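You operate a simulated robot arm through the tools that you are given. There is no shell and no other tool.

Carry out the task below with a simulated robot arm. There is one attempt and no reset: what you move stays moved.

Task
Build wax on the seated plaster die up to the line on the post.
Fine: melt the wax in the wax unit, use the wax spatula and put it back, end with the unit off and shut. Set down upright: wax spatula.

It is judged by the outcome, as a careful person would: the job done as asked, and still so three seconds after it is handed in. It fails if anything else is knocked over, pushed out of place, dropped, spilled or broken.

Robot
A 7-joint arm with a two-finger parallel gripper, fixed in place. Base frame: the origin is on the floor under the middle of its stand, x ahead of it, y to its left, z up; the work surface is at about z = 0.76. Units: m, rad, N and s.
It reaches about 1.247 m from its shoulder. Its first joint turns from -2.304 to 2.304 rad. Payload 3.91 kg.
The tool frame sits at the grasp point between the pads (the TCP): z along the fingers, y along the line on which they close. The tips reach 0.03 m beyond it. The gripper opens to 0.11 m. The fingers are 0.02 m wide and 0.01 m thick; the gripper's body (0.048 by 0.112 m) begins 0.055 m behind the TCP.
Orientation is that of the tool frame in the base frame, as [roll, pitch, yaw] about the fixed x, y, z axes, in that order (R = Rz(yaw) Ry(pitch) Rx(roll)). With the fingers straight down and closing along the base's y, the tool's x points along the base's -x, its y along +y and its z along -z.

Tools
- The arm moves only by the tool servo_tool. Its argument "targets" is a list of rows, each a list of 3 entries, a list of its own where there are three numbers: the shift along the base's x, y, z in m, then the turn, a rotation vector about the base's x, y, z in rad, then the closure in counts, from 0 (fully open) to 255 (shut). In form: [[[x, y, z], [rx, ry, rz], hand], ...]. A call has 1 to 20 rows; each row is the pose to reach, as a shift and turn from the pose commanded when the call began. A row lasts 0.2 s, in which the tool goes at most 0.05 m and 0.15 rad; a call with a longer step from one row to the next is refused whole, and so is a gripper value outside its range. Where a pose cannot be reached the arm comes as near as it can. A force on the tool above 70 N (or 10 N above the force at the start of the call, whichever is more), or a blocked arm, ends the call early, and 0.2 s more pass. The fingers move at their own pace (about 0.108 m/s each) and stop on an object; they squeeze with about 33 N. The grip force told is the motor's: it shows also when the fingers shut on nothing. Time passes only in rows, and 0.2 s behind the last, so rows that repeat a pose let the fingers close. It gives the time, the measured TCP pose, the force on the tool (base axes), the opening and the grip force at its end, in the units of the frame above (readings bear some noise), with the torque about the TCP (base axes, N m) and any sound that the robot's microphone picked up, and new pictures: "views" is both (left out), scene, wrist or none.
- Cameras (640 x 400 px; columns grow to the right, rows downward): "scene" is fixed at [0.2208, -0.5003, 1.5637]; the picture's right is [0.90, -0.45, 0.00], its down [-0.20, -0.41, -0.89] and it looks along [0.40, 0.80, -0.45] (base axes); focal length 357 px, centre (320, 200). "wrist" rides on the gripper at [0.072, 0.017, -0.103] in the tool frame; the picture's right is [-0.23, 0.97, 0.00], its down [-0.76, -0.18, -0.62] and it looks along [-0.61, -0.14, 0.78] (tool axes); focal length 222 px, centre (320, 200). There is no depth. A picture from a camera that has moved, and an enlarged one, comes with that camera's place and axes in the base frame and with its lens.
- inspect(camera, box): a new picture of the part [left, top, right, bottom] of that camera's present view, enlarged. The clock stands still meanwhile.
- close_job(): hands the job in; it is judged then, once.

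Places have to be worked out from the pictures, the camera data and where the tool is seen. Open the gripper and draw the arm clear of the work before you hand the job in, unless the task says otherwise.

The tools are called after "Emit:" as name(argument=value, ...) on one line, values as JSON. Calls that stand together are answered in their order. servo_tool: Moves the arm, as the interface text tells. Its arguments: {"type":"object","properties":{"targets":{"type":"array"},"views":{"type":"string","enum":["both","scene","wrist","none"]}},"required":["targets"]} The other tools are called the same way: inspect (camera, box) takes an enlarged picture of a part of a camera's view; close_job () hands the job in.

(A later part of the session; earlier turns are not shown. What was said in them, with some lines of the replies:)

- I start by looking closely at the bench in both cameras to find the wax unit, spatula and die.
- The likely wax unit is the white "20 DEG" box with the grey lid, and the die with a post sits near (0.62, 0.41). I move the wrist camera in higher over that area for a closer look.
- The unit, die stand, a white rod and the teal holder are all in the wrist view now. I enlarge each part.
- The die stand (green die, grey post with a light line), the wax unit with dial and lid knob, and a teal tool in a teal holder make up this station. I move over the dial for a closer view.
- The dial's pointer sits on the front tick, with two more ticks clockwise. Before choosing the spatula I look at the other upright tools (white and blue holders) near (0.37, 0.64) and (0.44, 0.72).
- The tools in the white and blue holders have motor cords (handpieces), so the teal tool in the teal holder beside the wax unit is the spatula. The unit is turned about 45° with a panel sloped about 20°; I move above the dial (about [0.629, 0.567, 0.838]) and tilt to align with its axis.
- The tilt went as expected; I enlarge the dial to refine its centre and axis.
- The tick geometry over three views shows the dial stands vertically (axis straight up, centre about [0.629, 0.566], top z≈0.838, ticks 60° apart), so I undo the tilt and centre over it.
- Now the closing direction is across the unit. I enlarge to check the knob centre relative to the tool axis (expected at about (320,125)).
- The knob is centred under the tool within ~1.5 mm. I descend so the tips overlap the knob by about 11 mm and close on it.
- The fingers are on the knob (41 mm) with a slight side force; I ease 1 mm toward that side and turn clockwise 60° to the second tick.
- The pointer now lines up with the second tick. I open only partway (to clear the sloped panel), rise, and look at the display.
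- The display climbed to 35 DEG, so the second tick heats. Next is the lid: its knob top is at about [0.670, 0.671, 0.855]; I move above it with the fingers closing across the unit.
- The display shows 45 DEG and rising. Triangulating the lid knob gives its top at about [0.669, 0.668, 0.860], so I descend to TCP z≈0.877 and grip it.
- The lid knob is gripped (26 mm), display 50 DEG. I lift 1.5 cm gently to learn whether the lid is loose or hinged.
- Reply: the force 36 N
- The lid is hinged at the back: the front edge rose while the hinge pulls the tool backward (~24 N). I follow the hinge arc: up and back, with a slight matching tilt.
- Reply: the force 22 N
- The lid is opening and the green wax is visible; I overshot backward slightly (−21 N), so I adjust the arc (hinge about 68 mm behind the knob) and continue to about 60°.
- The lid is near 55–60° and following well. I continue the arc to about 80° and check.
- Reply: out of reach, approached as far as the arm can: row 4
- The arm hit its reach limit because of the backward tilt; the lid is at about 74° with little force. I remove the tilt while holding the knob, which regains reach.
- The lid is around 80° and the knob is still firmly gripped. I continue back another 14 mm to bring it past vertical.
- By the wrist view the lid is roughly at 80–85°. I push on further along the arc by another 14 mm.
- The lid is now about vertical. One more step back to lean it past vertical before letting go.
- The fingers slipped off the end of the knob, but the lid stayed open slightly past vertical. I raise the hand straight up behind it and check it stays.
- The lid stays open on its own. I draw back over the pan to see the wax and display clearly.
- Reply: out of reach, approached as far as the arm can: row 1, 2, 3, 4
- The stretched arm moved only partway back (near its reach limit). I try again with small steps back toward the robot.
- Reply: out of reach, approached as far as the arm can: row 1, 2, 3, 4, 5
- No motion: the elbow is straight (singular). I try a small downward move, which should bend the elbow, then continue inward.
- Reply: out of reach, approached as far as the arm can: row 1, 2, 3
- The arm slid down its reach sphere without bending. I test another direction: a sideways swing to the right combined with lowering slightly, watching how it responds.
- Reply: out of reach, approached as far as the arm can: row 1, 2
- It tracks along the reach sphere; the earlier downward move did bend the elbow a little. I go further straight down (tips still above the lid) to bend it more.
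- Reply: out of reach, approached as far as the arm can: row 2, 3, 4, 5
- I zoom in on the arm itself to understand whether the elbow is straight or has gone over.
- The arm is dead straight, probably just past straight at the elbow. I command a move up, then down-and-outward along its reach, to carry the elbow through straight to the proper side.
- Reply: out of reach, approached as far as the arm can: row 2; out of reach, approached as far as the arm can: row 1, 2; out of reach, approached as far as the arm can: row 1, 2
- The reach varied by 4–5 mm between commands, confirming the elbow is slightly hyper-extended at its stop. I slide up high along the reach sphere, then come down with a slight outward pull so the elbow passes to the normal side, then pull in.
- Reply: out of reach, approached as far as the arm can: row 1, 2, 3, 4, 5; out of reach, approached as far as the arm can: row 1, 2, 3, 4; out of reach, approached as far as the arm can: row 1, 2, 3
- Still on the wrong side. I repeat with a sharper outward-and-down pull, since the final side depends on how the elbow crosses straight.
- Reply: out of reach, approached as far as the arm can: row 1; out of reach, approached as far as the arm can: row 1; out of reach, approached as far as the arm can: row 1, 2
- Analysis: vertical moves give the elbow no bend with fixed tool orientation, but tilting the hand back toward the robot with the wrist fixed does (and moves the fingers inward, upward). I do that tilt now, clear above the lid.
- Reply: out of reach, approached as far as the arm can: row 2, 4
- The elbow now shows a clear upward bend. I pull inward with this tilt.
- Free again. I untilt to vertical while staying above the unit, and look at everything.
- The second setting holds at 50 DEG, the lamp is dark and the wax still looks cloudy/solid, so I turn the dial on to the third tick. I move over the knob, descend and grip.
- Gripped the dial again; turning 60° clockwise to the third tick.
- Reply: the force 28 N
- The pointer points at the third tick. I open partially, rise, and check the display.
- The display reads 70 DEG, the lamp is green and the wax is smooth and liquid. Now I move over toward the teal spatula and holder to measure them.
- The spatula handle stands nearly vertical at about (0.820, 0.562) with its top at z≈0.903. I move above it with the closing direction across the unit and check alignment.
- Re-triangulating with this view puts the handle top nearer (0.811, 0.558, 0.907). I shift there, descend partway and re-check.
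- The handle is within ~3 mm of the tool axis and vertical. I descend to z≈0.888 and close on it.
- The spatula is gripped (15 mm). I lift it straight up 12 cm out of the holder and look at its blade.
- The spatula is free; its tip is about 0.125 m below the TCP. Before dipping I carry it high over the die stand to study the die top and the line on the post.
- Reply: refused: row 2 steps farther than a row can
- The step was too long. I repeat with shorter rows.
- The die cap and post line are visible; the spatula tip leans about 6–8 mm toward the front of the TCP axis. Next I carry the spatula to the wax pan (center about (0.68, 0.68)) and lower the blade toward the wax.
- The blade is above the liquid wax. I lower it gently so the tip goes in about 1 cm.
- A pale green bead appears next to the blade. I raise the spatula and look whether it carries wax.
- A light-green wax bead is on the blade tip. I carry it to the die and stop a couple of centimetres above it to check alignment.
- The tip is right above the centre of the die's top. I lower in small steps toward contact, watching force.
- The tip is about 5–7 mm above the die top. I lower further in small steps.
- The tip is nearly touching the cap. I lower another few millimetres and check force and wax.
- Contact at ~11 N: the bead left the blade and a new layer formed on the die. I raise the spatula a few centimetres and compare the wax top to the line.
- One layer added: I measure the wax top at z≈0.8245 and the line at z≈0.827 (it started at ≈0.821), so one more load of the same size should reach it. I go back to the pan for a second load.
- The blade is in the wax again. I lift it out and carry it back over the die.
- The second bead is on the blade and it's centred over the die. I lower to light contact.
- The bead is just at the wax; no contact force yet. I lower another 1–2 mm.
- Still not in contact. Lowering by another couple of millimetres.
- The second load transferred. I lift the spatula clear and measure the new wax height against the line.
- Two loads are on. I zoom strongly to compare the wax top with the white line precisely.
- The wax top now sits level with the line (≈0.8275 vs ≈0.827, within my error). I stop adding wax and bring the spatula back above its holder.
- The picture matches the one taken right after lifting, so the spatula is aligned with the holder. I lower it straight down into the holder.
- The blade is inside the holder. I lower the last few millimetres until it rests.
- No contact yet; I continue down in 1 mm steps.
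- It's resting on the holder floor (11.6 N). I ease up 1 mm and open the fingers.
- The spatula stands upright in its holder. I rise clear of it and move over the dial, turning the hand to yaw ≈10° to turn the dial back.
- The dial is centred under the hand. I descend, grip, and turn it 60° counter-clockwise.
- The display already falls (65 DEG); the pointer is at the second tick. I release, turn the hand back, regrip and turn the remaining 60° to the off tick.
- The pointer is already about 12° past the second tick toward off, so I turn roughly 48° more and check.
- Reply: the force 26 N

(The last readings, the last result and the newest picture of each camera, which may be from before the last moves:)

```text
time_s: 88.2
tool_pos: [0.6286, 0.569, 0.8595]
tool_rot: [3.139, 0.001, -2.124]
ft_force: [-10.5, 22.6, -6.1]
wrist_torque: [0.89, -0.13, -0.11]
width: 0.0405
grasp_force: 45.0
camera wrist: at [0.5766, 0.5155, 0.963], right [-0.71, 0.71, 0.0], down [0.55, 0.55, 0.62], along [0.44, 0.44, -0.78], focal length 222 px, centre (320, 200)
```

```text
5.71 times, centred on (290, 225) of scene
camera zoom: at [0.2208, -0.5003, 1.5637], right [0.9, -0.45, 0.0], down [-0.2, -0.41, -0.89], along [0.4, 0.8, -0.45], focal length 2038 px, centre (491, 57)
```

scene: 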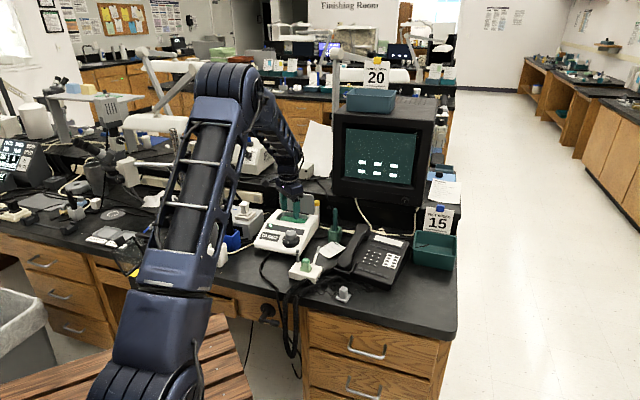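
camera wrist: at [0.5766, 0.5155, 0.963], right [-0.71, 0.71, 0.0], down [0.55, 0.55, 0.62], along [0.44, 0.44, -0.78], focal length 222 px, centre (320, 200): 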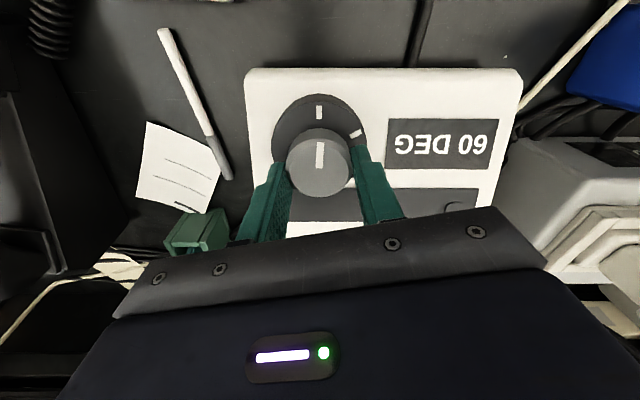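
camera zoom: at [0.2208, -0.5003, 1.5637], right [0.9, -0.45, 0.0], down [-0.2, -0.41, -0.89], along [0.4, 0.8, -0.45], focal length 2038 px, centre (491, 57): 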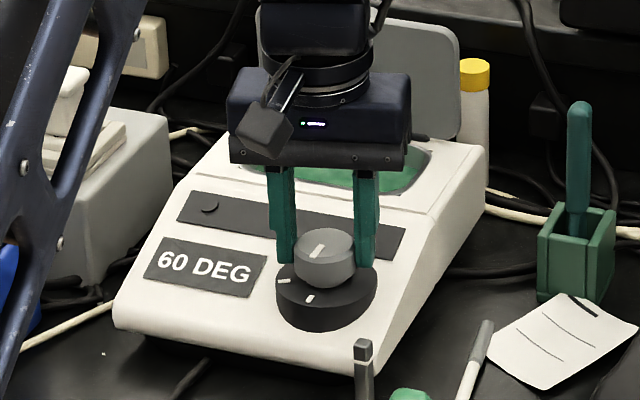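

The pointer is exactly on the off tick, lamp dark, 60 DEG and falling. I release the dial, rise, and move to view the lid for closing.

Emit:
servo_tool(targets=[[[0, 0, 0], [0, 0, 0], 100], [[0, 0, 0.0], [0, 0, 0], 90], [[0, 0, 0.03], [0, 0, 0], 90], [[0.0, 0.0, 0.075], [0, 0, -0.1], 90], [[0.015, 0.03, 0.115], [0, 0, -0.23], 90], [[0.035, 0.06, 0.14], [0, 0, -0.23], 90], [[0.055, 0.085, 0.15], [0, 0, -0.23], 90], [[0.075, 0.11, 0.15], [0, 0, -0.23], 90]], views="both")

Emit:
inspect(camera="wrist", box=[220, 40, 440, 200])

Emit:
inspect(camera="scene", box=[250, 180, 330, 250])

```text
refused: row 5 steps farther than a row can; nothing moved
```

```text
2.50 times, centred on (330, 120) of wrist
camera zoom: at [0.5766, 0.5155, 0.963], right [-0.71, 0.71, 0.0], down [0.55, 0.55, 0.62], along [0.44, 0.44, -0.78], focal length 555 px, centre (295, 400)
```

zoom: 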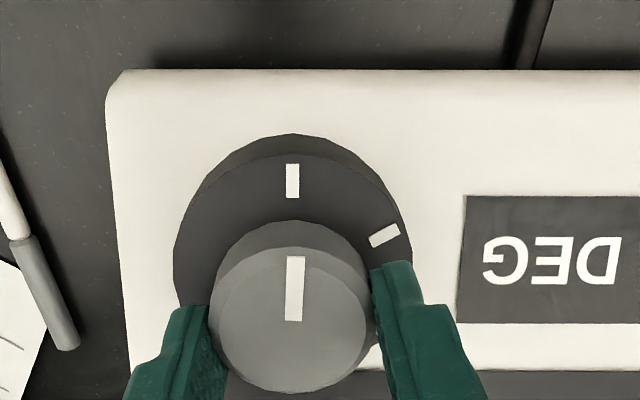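

```text
5.71 times, centred on (290, 215) of scene
camera zoom: at [0.2208, -0.5003, 1.5637], right [0.9, -0.45, 0.0], down [-0.2, -0.41, -0.89], along [0.4, 0.8, -0.45], focal length 2038 px, centre (491, 114)
```

zoom: 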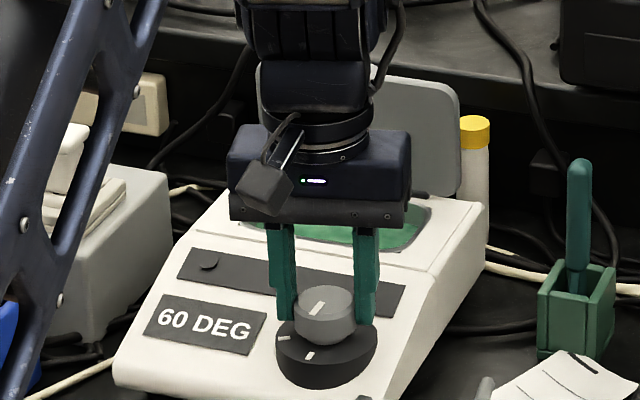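

One row was slightly too long; I repeat with shorter steps.

Emit:
servo_tool(targets=[[[0, 0, 0], [0, 0, 0], 100], [[0, 0, 0.0], [0, 0, 0], 90], [[0, 0, 0.03], [0, 0, 0], 90], [[0.0, 0.0, 0.07], [0, 0, -0.1], 90], [[0.01, 0.018, 0.11], [0, 0, -0.23], 90], [[0.025, 0.045, 0.14], [0, 0, -0.23], 90], [[0.045, 0.075, 0.15], [0, 0, -0.23], 90], [[0.065, 0.105, 0.15], [0, 0, -0.23], 90]], views="both")

Emit:
inspect(camera="wrist", box=[220, 40, 440, 200])

Emit:
inspect(camera="scene", box=[250, 180, 330, 250])

```text
time_s: 90.0
tool_pos: [0.6921, 0.6725, 1.0115]
tool_rot: [-3.141, 0.0, -2.358]
ft_force: [1.5, -0.4, 0.7]
wrist_torque: [-0.04, 0.0, 0.02]
width: 0.071
grasp_force: 0.1
camera wrist: at [0.6291, 0.6326, 1.1142], right [-0.53, 0.85, 0.0], down [0.66, 0.41, 0.62], along [0.53, 0.33, -0.78], focal length 222 px, centre (320, 200)
```

scene: 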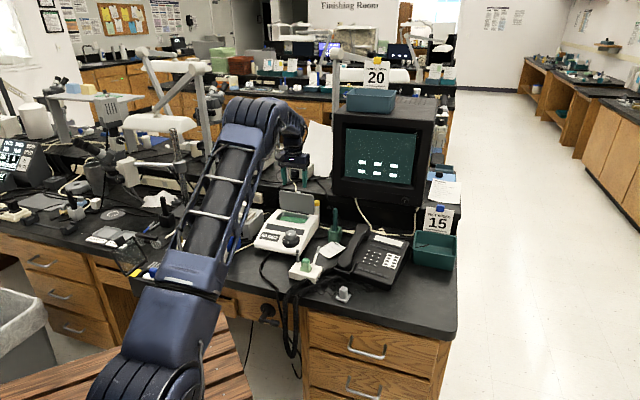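
wrist: 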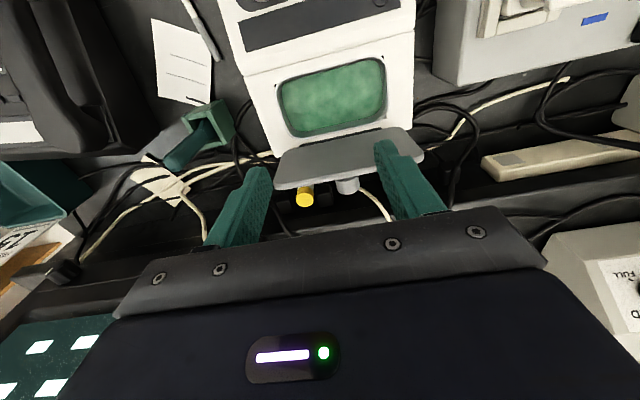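

```text
2.50 times, centred on (330, 120) of wrist
camera zoom: at [0.6291, 0.6326, 1.1142], right [-0.53, 0.85, 0.0], down [0.66, 0.41, 0.62], along [0.53, 0.33, -0.78], focal length 555 px, centre (295, 400)
```

zoom: 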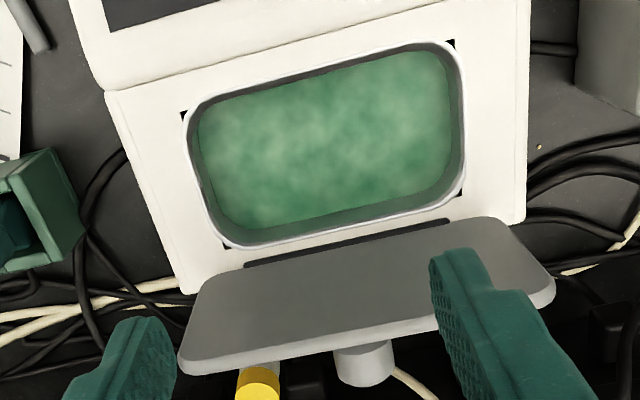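

```text
5.71 times, centred on (290, 215) of scene
camera zoom: at [0.2208, -0.5003, 1.5637], right [0.9, -0.45, 0.0], down [-0.2, -0.41, -0.89], along [0.4, 0.8, -0.45], focal length 2038 px, centre (491, 114)
```

zoom: 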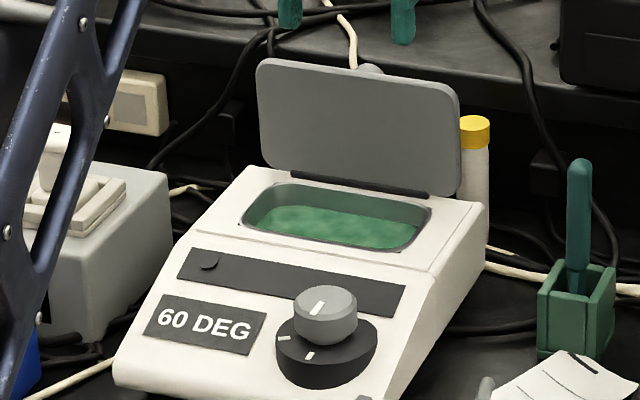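

The dial is off and the wax is setting again. The lid stands at about 95° with its knob pointing back near [0.733, 0.733, 0.907]; I move the open fingers above and just behind the lid edge, staying inside comfortable reach.

Emit:
servo_tool(targets=[[[0.014, 0.02, -0.01], [0, 0, 0], 90], [[0.028, 0.041, -0.018], [0, 0, 0], 90], [[0.0406, 0.0613, -0.02], [0, 0, 0], 90], [[0.0406, 0.0613, -0.02], [0, 0, 0], 90]], views="both")

Emit:
inspect(camera="wrist", box=[220, 60, 420, 220])

Emit:
inspect(camera="scene", box=[250, 160, 330, 230])

```text
time_s: 91.0
tool_pos: [0.7354, 0.7346, 0.9906]
tool_rot: [3.141, -0.004, -2.357]
ft_force: [-0.1, -0.2, 0.3]
wrist_torque: [0.02, 0.03, 0.0]
width: 0.0711
grasp_force: 0.1
camera wrist: at [0.6716, 0.6948, 1.0941], right [-0.53, 0.85, 0.0], down [0.66, 0.41, 0.62], along [0.53, 0.33, -0.78], focal length 222 px, centre (320, 200)
```

scene: 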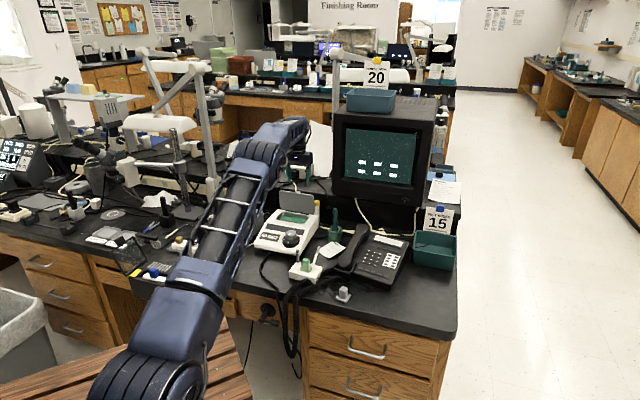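
wrist: 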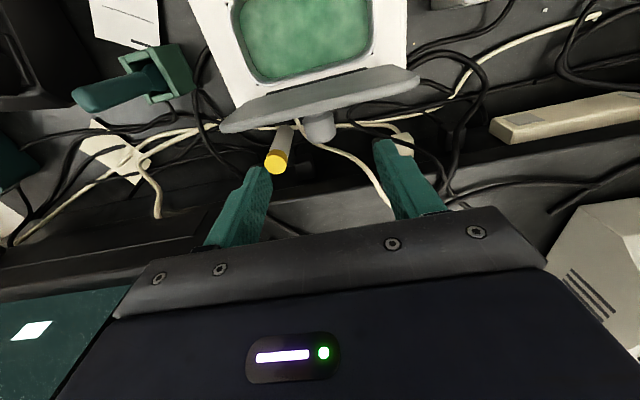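

```text
2.50 times, centred on (320, 140) of wrist
camera zoom: at [0.6716, 0.6948, 1.0941], right [-0.53, 0.85, 0.0], down [0.66, 0.41, 0.62], along [0.53, 0.33, -0.78], focal length 555 px, centre (320, 350)
```

zoom: 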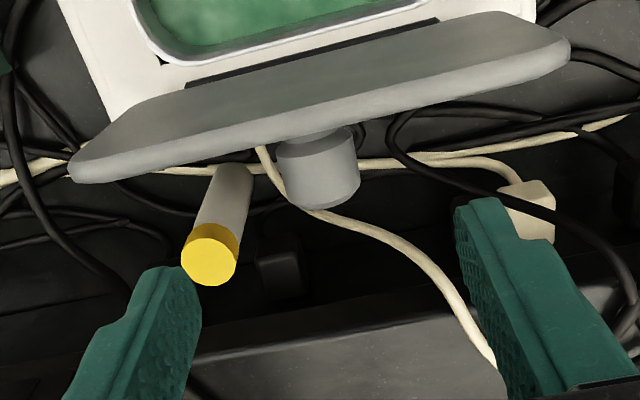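

```text
5.71 times, centred on (290, 195) of scene
camera zoom: at [0.2208, -0.5003, 1.5637], right [0.9, -0.45, 0.0], down [-0.2, -0.41, -0.89], along [0.4, 0.8, -0.45], focal length 2038 px, centre (491, 229)
```

zoom: 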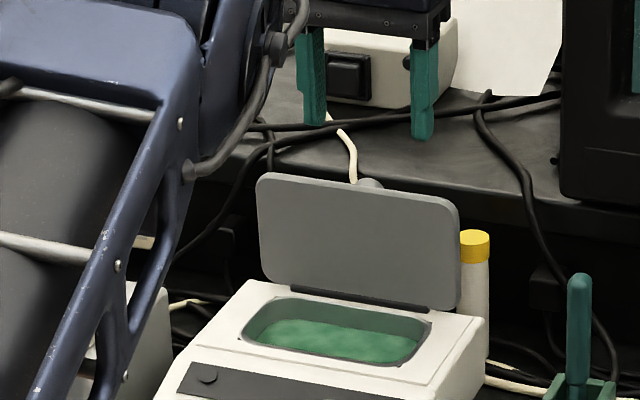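

Triangulation puts the knob end at b≈1.043, z≈0.904 with the lid edge at b≈1.017. I shift 4 mm forward, descend beside the knob and grip it.

Emit:
servo_tool(targets=[[[-0.003, -0.003, -0.02], [0, 0, 0], 90], [[-0.003, -0.003, -0.045], [0, 0, 0], 90], [[-0.003, -0.003, -0.062], [0, 0, 0], 90], [[-0.003, -0.003, -0.07], [0, 0, 0], 90], [[-0.003, -0.003, -0.07], [0, 0, 0], 220], [[-0.003, -0.003, -0.07], [0, 0, 0], 220], [[-0.003, -0.003, -0.07], [0, 0, 0], 220]], views="wrist")

Emit:
inspect(camera="wrist", box=[220, 60, 420, 220])

Emit:
inspect(camera="scene", box=[250, 160, 330, 230])

```text
time_s: 92.6
tool_pos: [0.7326, 0.7323, 0.9188]
tool_rot: [3.14, -0.002, -2.355]
ft_force: [-10.2, 15.8, -3.7]
wrist_torque: [0.5, -0.14, -0.53]
width: 0.0253
grasp_force: 44.5
camera wrist: at [0.6681, 0.6924, 1.0226], right [-0.53, 0.85, 0.0], down [0.67, 0.41, 0.62], along [0.53, 0.33, -0.78], focal length 222 px, centre (320, 200)
```

wrist: 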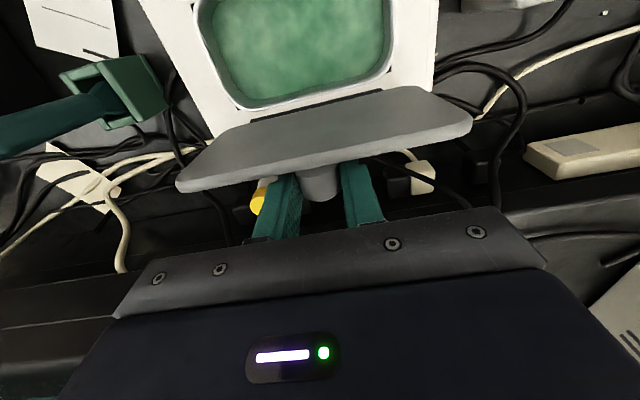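

```text
2.50 times, centred on (320, 140) of wrist
camera zoom: at [0.6681, 0.6924, 1.0226], right [-0.53, 0.85, 0.0], down [0.67, 0.41, 0.62], along [0.53, 0.33, -0.78], focal length 555 px, centre (320, 350)
```

zoom: 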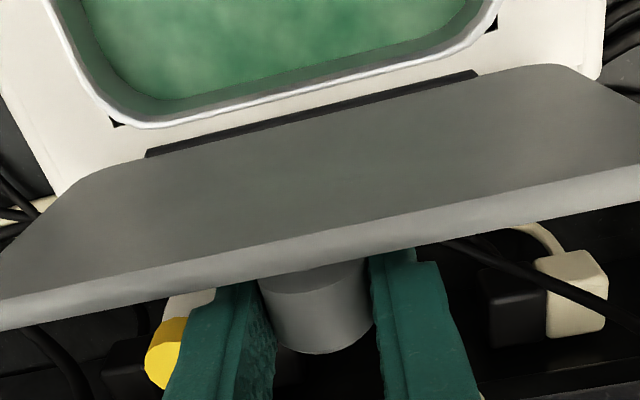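

```text
5.71 times, centred on (290, 195) of scene
camera zoom: at [0.2208, -0.5003, 1.5637], right [0.9, -0.45, 0.0], down [-0.2, -0.41, -0.89], along [0.4, 0.8, -0.45], focal length 2038 px, centre (491, 229)
```

zoom: 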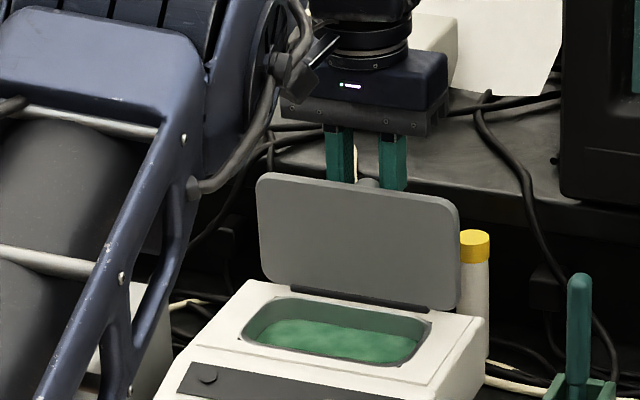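

The knob is gripped again (25 mm). I pull the lid forward along its arc in small steps.

Emit:
servo_tool(targets=[[[-0.0061, -0.0047, 0.0021], [0, 0, 0], 220], [[-0.0119, -0.0105, 0.0033], [0, 0, 0], 220], [[-0.0161, -0.0147, 0.0036], [0, 0, 0], 220], [[-0.0204, -0.019, 0.0033], [0, 0, 0], 220], [[-0.0245, -0.0231, 0.0025], [0, 0, 0], 220]], views="wrist")

Emit:
inspect(camera="scene", box=[250, 160, 330, 230])

```text
time_s: 93.8
tool_pos: [0.7089, 0.708, 0.9231]
tool_rot: [-3.141, -0.002, -2.356]
ft_force: [-14.8, 21.7, 2.9]
wrist_torque: [0.55, -0.22, -0.01]
width: 0.0264
grasp_force: 11.4
camera wrist: at [0.6445, 0.6686, 1.026], right [-0.53, 0.85, 0.0], down [0.67, 0.41, 0.62], along [0.53, 0.33, -0.78], focal length 222 px, centre (320, 200)
```

wrist: 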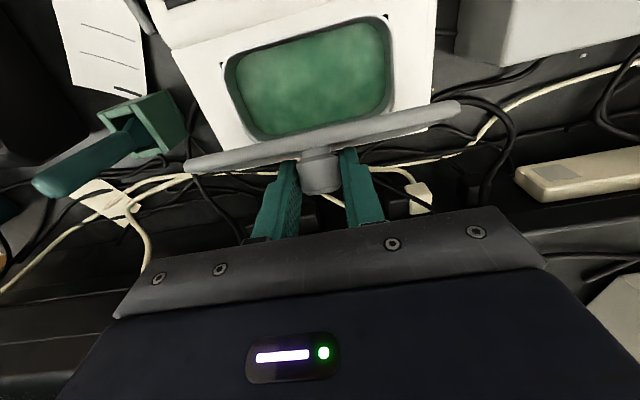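

```text
5.71 times, centred on (290, 195) of scene
camera zoom: at [0.2208, -0.5003, 1.5637], right [0.9, -0.45, 0.0], down [-0.2, -0.41, -0.89], along [0.4, 0.8, -0.45], focal length 2038 px, centre (491, 229)
```

zoom: 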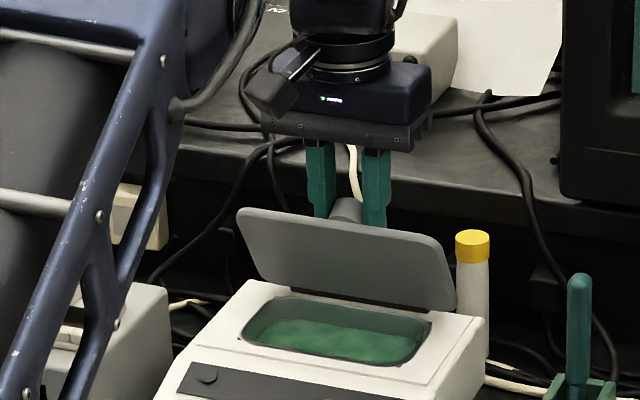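

The lid is at about 70° and following. I continue the arc forward and down.

Emit:
servo_tool(targets=[[[-0.0067, -0.0047, -0.002], [0, 0, 0], 230], [[-0.013, -0.011, -0.0054], [0, 0, 0], 230], [[-0.0183, -0.0163, -0.0094], [0, 0, 0], 230], [[-0.0237, -0.0217, -0.015], [0, 0, 0], 230], [[-0.028, -0.026, -0.0208], [0, 0, 0], 230]], views="wrist")

Emit:
inspect(camera="scene", box=[250, 160, 330, 230])

```text
time_s: 95.0
tool_pos: [0.6796, 0.6799, 0.9015]
tool_rot: [-3.141, 0.002, -2.357]
ft_force: [8.5, 25.6, 3.9]
wrist_torque: [1.17, -1.49, 0.1]
width: 0.026
grasp_force: 44.6
camera wrist: at [0.6167, 0.6415, 1.0048], right [-0.53, 0.85, 0.0], down [0.66, 0.41, 0.62], along [0.53, 0.33, -0.78], focal length 222 px, centre (320, 200)
```

wrist: 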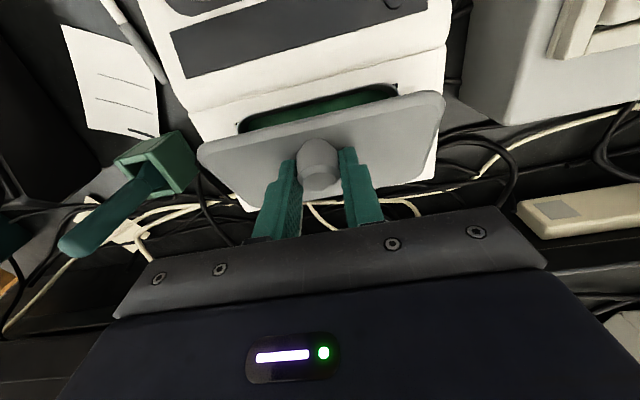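

```text
5.71 times, centred on (290, 195) of scene
camera zoom: at [0.2208, -0.5003, 1.5637], right [0.9, -0.45, 0.0], down [-0.2, -0.41, -0.89], along [0.4, 0.8, -0.45], focal length 2038 px, centre (491, 229)
```

zoom: 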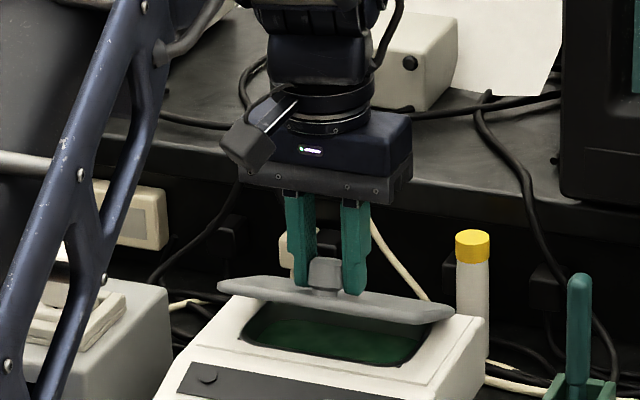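

The lid is down to about 30°. I continue the arc nearly to closed.

Emit:
servo_tool(targets=[[[-0.0032, -0.0032, -0.0074], [0, 0, 0], 230], [[-0.0063, -0.0063, -0.0135], [0, 0, 0], 230], [[-0.009, -0.009, -0.02], [0, 0, 0], 230]], views="wrist")

Emit:
inspect(camera="scene", box=[250, 170, 330, 240])

```text
time_s: 95.8
tool_pos: [0.6701, 0.6707, 0.8804]
tool_rot: [-3.138, -0.002, -2.358]
ft_force: [8.6, 10.2, 14.1]
wrist_torque: [1.37, -0.73, -0.2]
width: 0.0255
grasp_force: 45.1
camera wrist: at [0.6071, 0.632, 0.9843], right [-0.53, 0.85, 0.0], down [0.66, 0.41, 0.62], along [0.53, 0.33, -0.78], focal length 222 px, centre (320, 200)
```

wrist: 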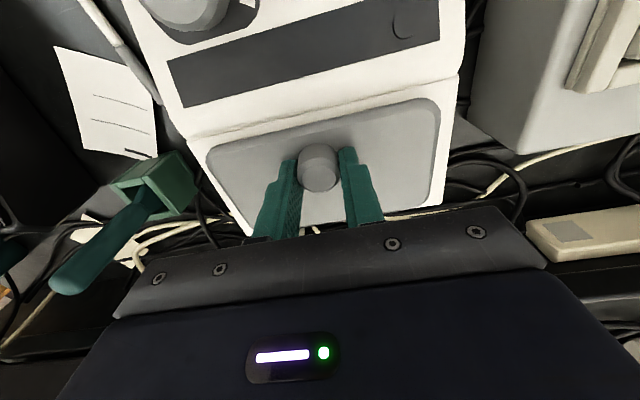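

```text
5.71 times, centred on (290, 205) of scene
camera zoom: at [0.2208, -0.5003, 1.5637], right [0.9, -0.45, 0.0], down [-0.2, -0.41, -0.89], along [0.4, 0.8, -0.45], focal length 2038 px, centre (491, 171)
```

zoom: 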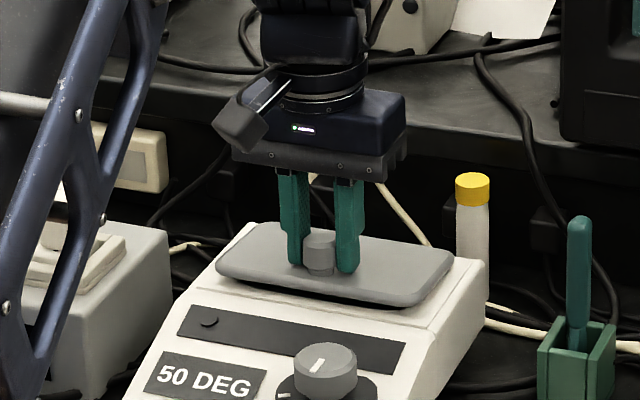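

Nearly shut. I lower the last few millimetres and then release the knob.

Emit:
servo_tool(targets=[[[-0.0008, -0.0008, -0.003], [0, 0, 0], 230], [[-0.0012, -0.0012, -0.005], [0, 0, 0], 230]], views="none")

Emit:
inspect(camera="scene", box=[250, 170, 330, 240])

```text
time_s: 96.4
tool_pos: [0.6691, 0.6703, 0.8758]
tool_rot: [-3.141, -0.001, -2.357]
ft_force: [5.3, -5.3, 19.6]
wrist_torque: [1.2, -0.61, -0.04]
width: 0.0259
grasp_force: 45.4
```

```text
5.71 times, centred on (290, 205) of scene
camera zoom: at [0.2208, -0.5003, 1.5637], right [0.9, -0.45, 0.0], down [-0.2, -0.41, -0.89], along [0.4, 0.8, -0.45], focal length 2038 px, centre (491, 171)
```

zoom: 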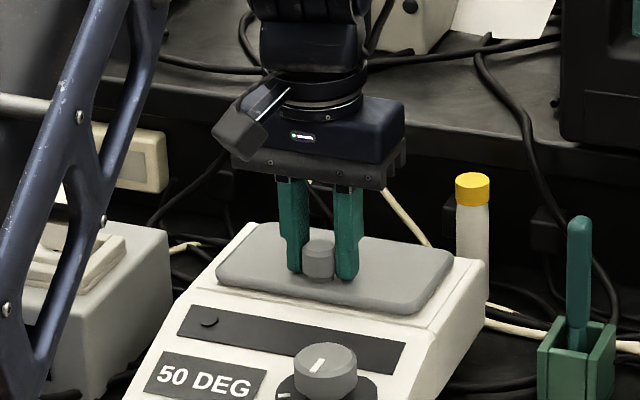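

The lid is seated (20 N upward reaction). I open the fingers and rise.

Emit:
servo_tool(targets=[[[0, 0, 0.002], [0, 0, 0], 150], [[0, 0, 0.003], [0, 0, 0], 100], [[0, 0, 0.004], [0, 0, 0], 70], [[0, 0, 0.04], [0, 0, 0], 70], [[-0.015, -0.015, 0.08], [0, 0, 0], 70], [[-0.035, -0.035, 0.115], [0, 0, 0], 70]], views="both")

Emit:
inspect(camera="scene", box=[250, 190, 330, 260])

Emit:
inspect(camera="wrist", box=[220, 20, 440, 200])

```text
time_s: 97.8
tool_pos: [0.6358, 0.635, 0.9889]
tool_rot: [-3.141, -0.004, -2.356]
ft_force: [-0.2, -0.5, -1.2]
wrist_torque: [-0.04, 0.03, 0.01]
width: 0.0801
grasp_force: 0.1
camera wrist: at [0.5729, 0.5968, 1.0931], right [-0.53, 0.85, 0.0], down [0.67, 0.41, 0.62], along [0.53, 0.33, -0.78], focal length 222 px, centre (320, 200)
```

scene: 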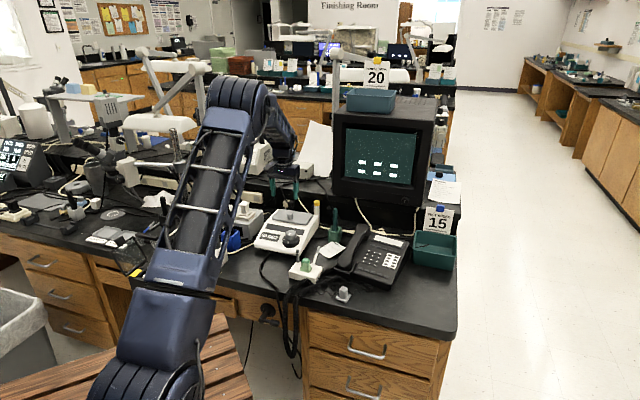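
wrist: 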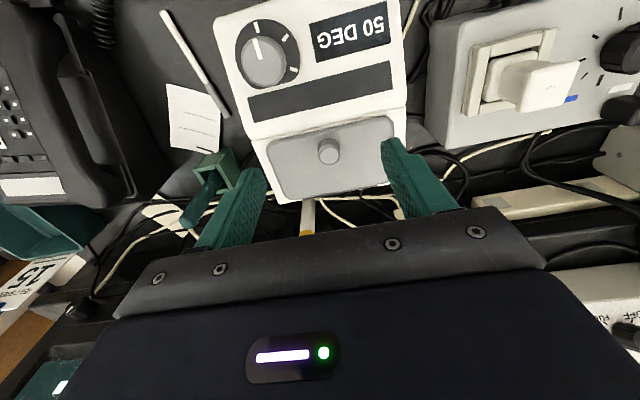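

```text
5.71 times, centred on (290, 225) of scene
camera zoom: at [0.2208, -0.5003, 1.5637], right [0.9, -0.45, 0.0], down [-0.2, -0.41, -0.89], along [0.4, 0.8, -0.45], focal length 2038 px, centre (491, 57)
```

zoom: 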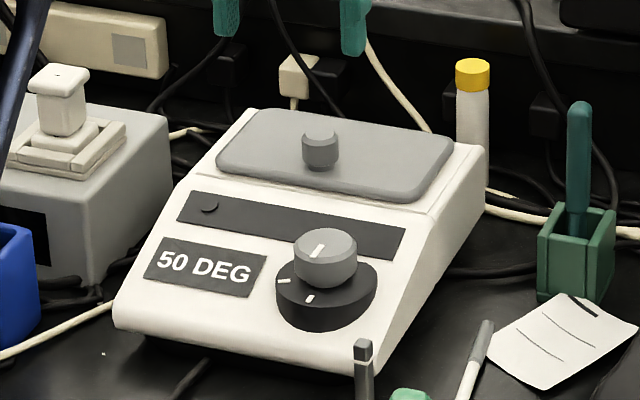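

```text
2.22 times, centred on (330, 110) of wrist
camera zoom: at [0.5729, 0.5968, 1.0931], right [-0.53, 0.85, 0.0], down [0.67, 0.41, 0.62], along [0.53, 0.33, -0.78], focal length 494 px, centre (298, 400)
```

zoom: 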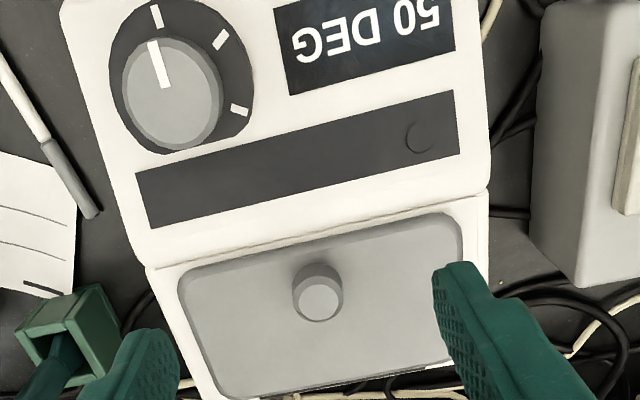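

The unit is shut, off and in its original place. Now I verify the wax height with a low-angle look: I move the hand back toward the robot so the wrist camera can view die and post nearly level.

Emit:
servo_tool(targets=[[[-0.022, -0.034, 0.01], [0, 0, -0.1], 70], [[-0.045, -0.068, 0.01], [0, 0, -0.2], 70], [[-0.068, -0.102, 0.01], [0, 0, -0.3], 70], [[-0.092, -0.136, 0.01], [0, 0, -0.373], 70], [[-0.115, -0.17, 0.01], [0, 0, -0.373], 70], [[-0.138, -0.204, 0.0], [0, 0, -0.373], 70], [[-0.162, -0.235, -0.01], [0, 0, -0.373], 70], [[-0.18, -0.255, -0.02], [0, 0, -0.373], 70]], views="none")

Emit:
servo_tool(targets=[[[0, 0, -0.01], [0.026, -0.142, 0], 70], [[0, 0, -0.02], [0.052, -0.284, 0], 70], [[0, 0, -0.03], [0.078, -0.426, 0], 70], [[0, 0, -0.045], [0.104, -0.567, 0], 70], [[0, 0, -0.07], [0.104, -0.567, 0], 70], [[0, 0, -0.07], [0.104, -0.567, 0], 70]], views="both")

```text
time_s: 99.6
tool_pos: [0.454, 0.3801, 0.9702]
tool_rot: [3.141, -0.003, -2.732]
ft_force: [-0.8, 0.2, -0.4]
wrist_torque: [0.03, -0.04, -0.03]
width: 0.0797
grasp_force: 0.0
```

```text
time_s: 101.0
tool_pos: [0.4538, 0.3803, 0.9023]
tool_rot: [-2.995, 0.56, -2.686]
ft_force: [0.5, 0.2, -0.4]
wrist_torque: [-0.02, 0.0, -0.02]
width: 0.0795
grasp_force: 0.0
camera wrist: at [0.3366, 0.3592, 0.9482], right [-0.18, 0.98, 0.0], down [0.31, 0.06, 0.95], along [0.93, 0.17, -0.32], focal length 222 px, centre (320, 200)
```

scene: 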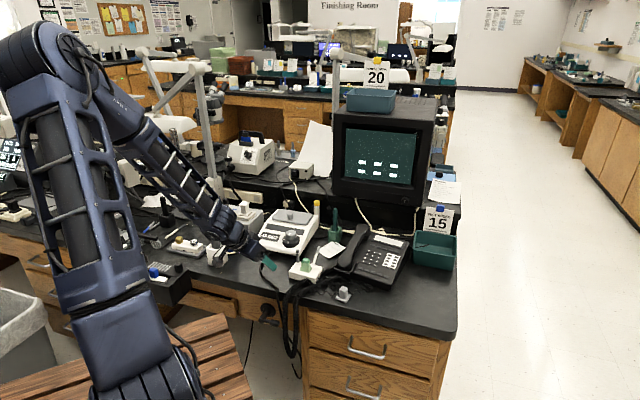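
wrist: 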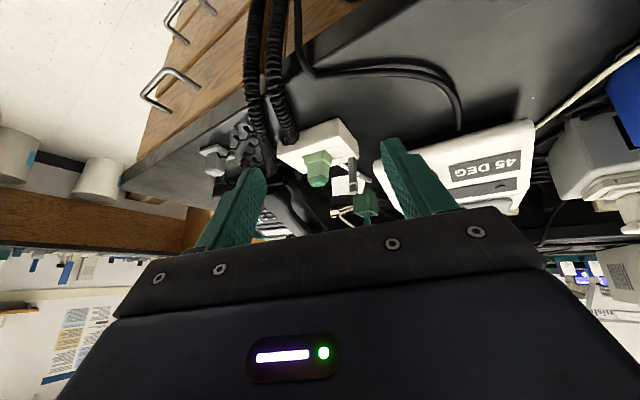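

Die and post are visible at a low angle (picture is inverted). I zoom on them.

Emit:
inspect(camera="wrist", box=[295, 140, 370, 200])

Emit:
inspect(camera="wrist", box=[305, 160, 365, 200])

```text
6.67 times, centred on (332, 170) of wrist
camera zoom: at [0.3366, 0.3592, 0.9482], right [-0.18, 0.98, 0.0], down [0.31, 0.06, 0.95], along [0.93, 0.17, -0.32], focal length 1481 px, centre (237, 400)
```

zoom: 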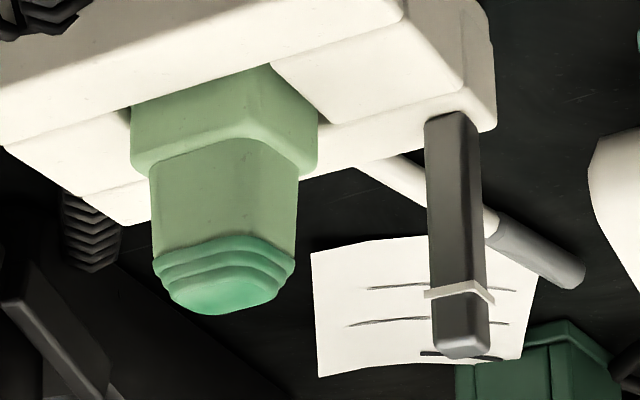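

```text
10.00 times, centred on (335, 180) of wrist
camera zoom: at [0.3366, 0.3592, 0.9482], right [-0.18, 0.98, 0.0], down [0.31, 0.06, 0.95], along [0.93, 0.17, -0.32], focal length 2221 px, centre (170, 400)
```

zoom: 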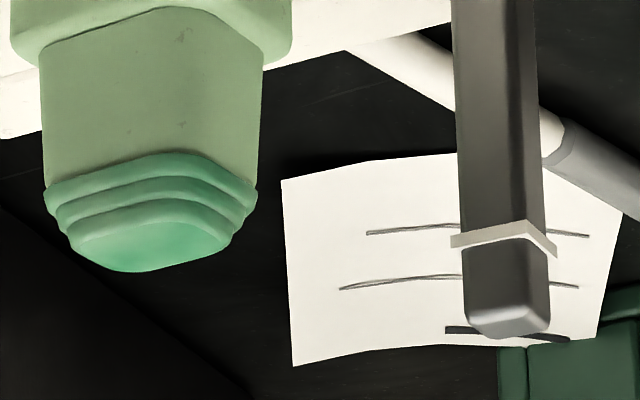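

This near-level view shows the wax top within the line's band. I go a little lower and flatter to confirm the comparison with less parallax.

Emit:
servo_tool(targets=[[[0, 0, -0.02], [0.019, -0.104, 0], 70], [[0, 0, -0.04], [0.038, -0.207, 0], 70], [[0, 0, -0.058], [0.038, -0.207, 0], 70], [[0, 0, -0.058], [0.038, -0.207, 0], 70]], views="wrist")

Emit:
inspect(camera="wrist", box=[305, 160, 365, 200])

```text
time_s: 102.0
tool_pos: [0.4553, 0.3801, 0.8426]
tool_rot: [-2.917, 0.761, -2.638]
ft_force: [0.1, -0.2, -0.2]
wrist_torque: [0.01, -0.02, 0.01]
width: 0.0798
grasp_force: 0.0
camera wrist: at [0.3303, 0.357, 0.8636], right [-0.18, 0.98, 0.0], down [0.11, 0.02, 0.99], along [0.98, 0.18, -0.11], focal length 222 px, centre (320, 200)
```

wrist: 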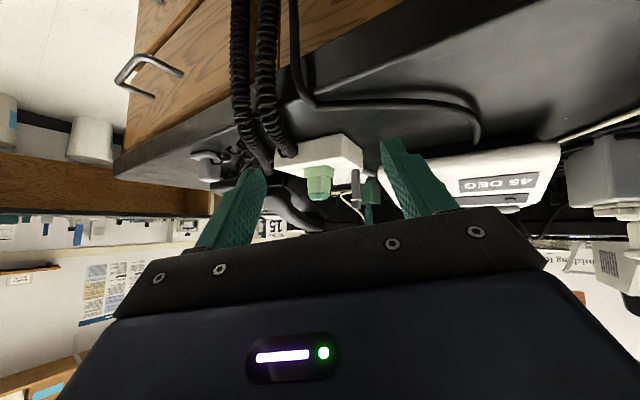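

```text
10.00 times, centred on (335, 180) of wrist
camera zoom: at [0.3303, 0.357, 0.8636], right [-0.18, 0.98, 0.0], down [0.11, 0.02, 0.99], along [0.98, 0.18, -0.11], focal length 2221 px, centre (170, 400)
```

zoom: 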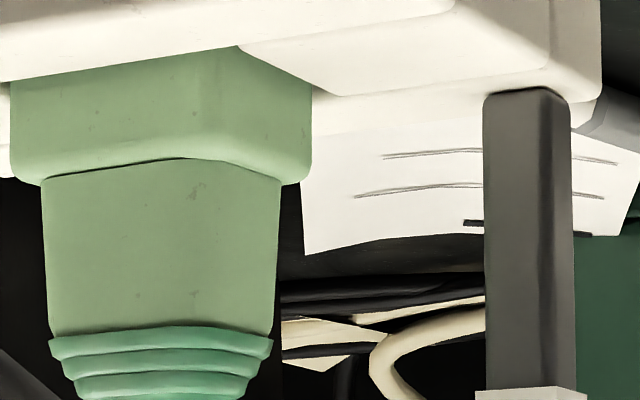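

The view is nearly level now (6° down). I zoom slightly lower in the picture to see the wax top and the line together.

Emit:
inspect(camera="wrist", box=[305, 180, 365, 220])

Emit:
inspect(camera="wrist", box=[305, 188, 365, 212])

```text
10.00 times, centred on (335, 200) of wrist
camera zoom: at [0.3303, 0.357, 0.8636], right [-0.18, 0.98, 0.0], down [0.11, 0.02, 0.99], along [0.98, 0.18, -0.11], focal length 2221 px, centre (170, 200)
```

zoom: 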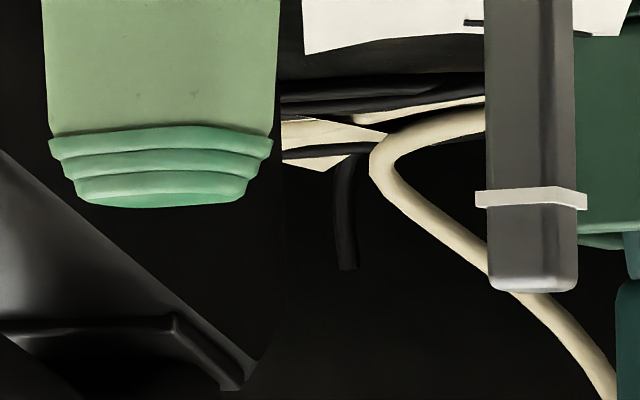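

```text
10.67 times, centred on (335, 200) of wrist
camera zoom: at [0.3303, 0.357, 0.8636], right [-0.18, 0.98, 0.0], down [0.11, 0.02, 0.99], along [0.98, 0.18, -0.11], focal length 2369 px, centre (160, 200)
```

zoom: 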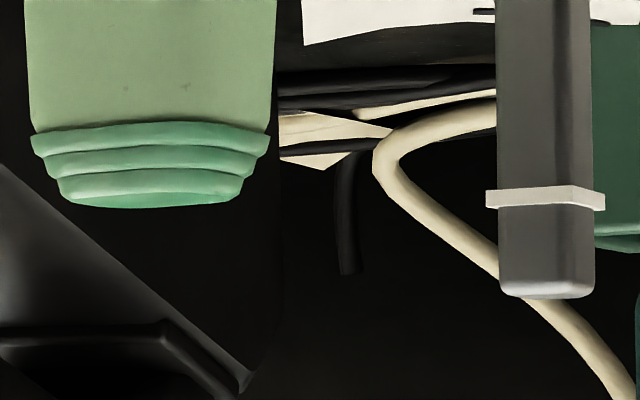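

The level view confirms it: the wax top is right at the centre of the line (within ~0.3 mm). I raise the arm, undo the tilt and draw back to a clear position.

Emit:
servo_tool(targets=[[[0, 0, 0.04], [0, 0, 0], 40], [[0, 0, 0.085], [0, 0, 0], 0], [[0, 0, 0.125], [-0.024, 0.13, 0], 0], [[0, 0, 0.16], [-0.048, 0.26, 0], 0], [[-0.01, 0.01, 0.195], [-0.072, 0.39, 0], 0], [[-0.02, 0.02, 0.23], [-0.096, 0.52, 0], 0], [[-0.03, 0.03, 0.265], [-0.12, 0.65, 0], 0], [[-0.045, 0.045, 0.295], [-0.142, 0.774, 0], 0], [[-0.06, 0.06, 0.325], [-0.142, 0.774, 0], 0], [[-0.08, 0.08, 0.345], [-0.142, 0.774, 0], 0], [[-0.1, 0.1, 0.35], [-0.142, 0.774, 0], 0]], views="both")

Emit:
inspect(camera="scene", box=[250, 190, 350, 270])

Emit:
inspect(camera="scene", box=[280, 190, 460, 310])

```text
time_s: 104.4
tool_pos: [0.3542, 0.4793, 1.1937]
tool_rot: [-3.141, 0.0, -2.732]
ft_force: [0.5, -0.3, -1.0]
wrist_torque: [0.02, 0.03, 0.01]
width: 0.1101
grasp_force: 0.0
camera wrist: at [0.2807, 0.4662, 1.2969], right [-0.18, 0.98, 0.0], down [0.77, 0.14, 0.62], along [0.61, 0.11, -0.78], focal length 222 px, centre (320, 200)
```

scene: 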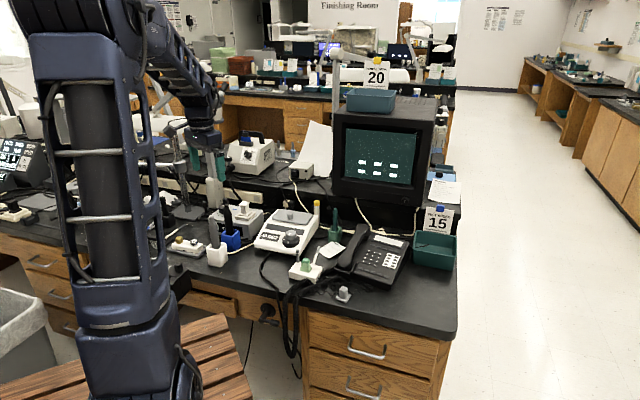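
wrist: 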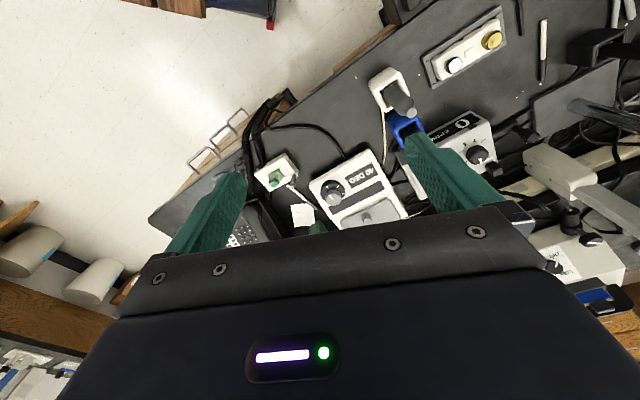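

```text
5.00 times, centred on (300, 230) of scene
camera zoom: at [0.2208, -0.5003, 1.5637], right [0.9, -0.45, 0.0], down [-0.2, -0.41, -0.89], along [0.4, 0.8, -0.45], focal length 1784 px, centre (420, 50)
```

zoom: 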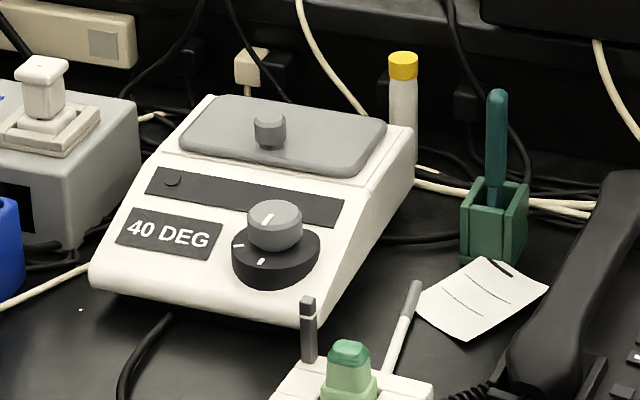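

```text
3.33 times, centred on (370, 250) of scene
camera zoom: at [0.2208, -0.5003, 1.5637], right [0.9, -0.45, 0.0], down [-0.2, -0.41, -0.89], along [0.4, 0.8, -0.45], focal length 1189 px, centre (153, 33)
```

zoom: 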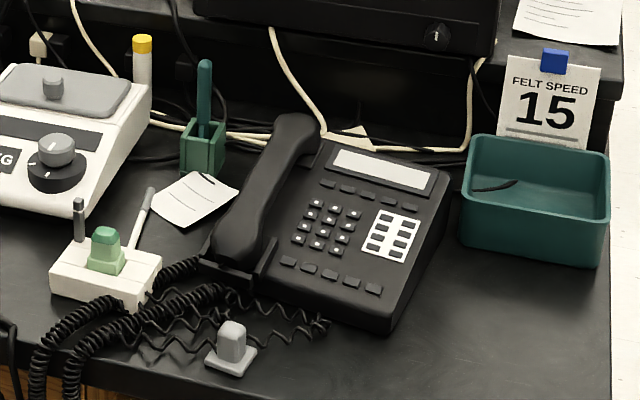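

The unit is off and cooling (40 DEG) with its lid shut. The spatula is upright in its holder, the wax is level with the line, nothing else has moved, and the arm is clear with the gripper open. I hand the job in.

Emit:
close_job()

```text
The job is handed in.
```

I built the wax on the seated die up to the line on the post and handed the job in. The result of the judging has not come back.

- **Wax height:** It took two loads from the unit, melted at the 70 DEG setting. In a close, near-level view the wax top sits at the middle of the line, within about 0.3 mm by my measurement.
- **Spatula:** It is back upright in its teal holder.
- **Wax unit:** The dial is on the off mark and the lamp is dark. The display had fallen to 40 DEG at the last look, and the lid is shut.
- **Other objects:** In the last pictures nothing else was knocked over or out of place. The gripper is open and the arm is drawn back near its starting position.

While I was opening the lid, the fingers slipped off its knob just past vertical. The lid stayed open by itself, and I later closed it by hand along its hinge. The arm also locked straight for a while behind the lid. It took several moves to free it, and I saw no sign that it touched anything.
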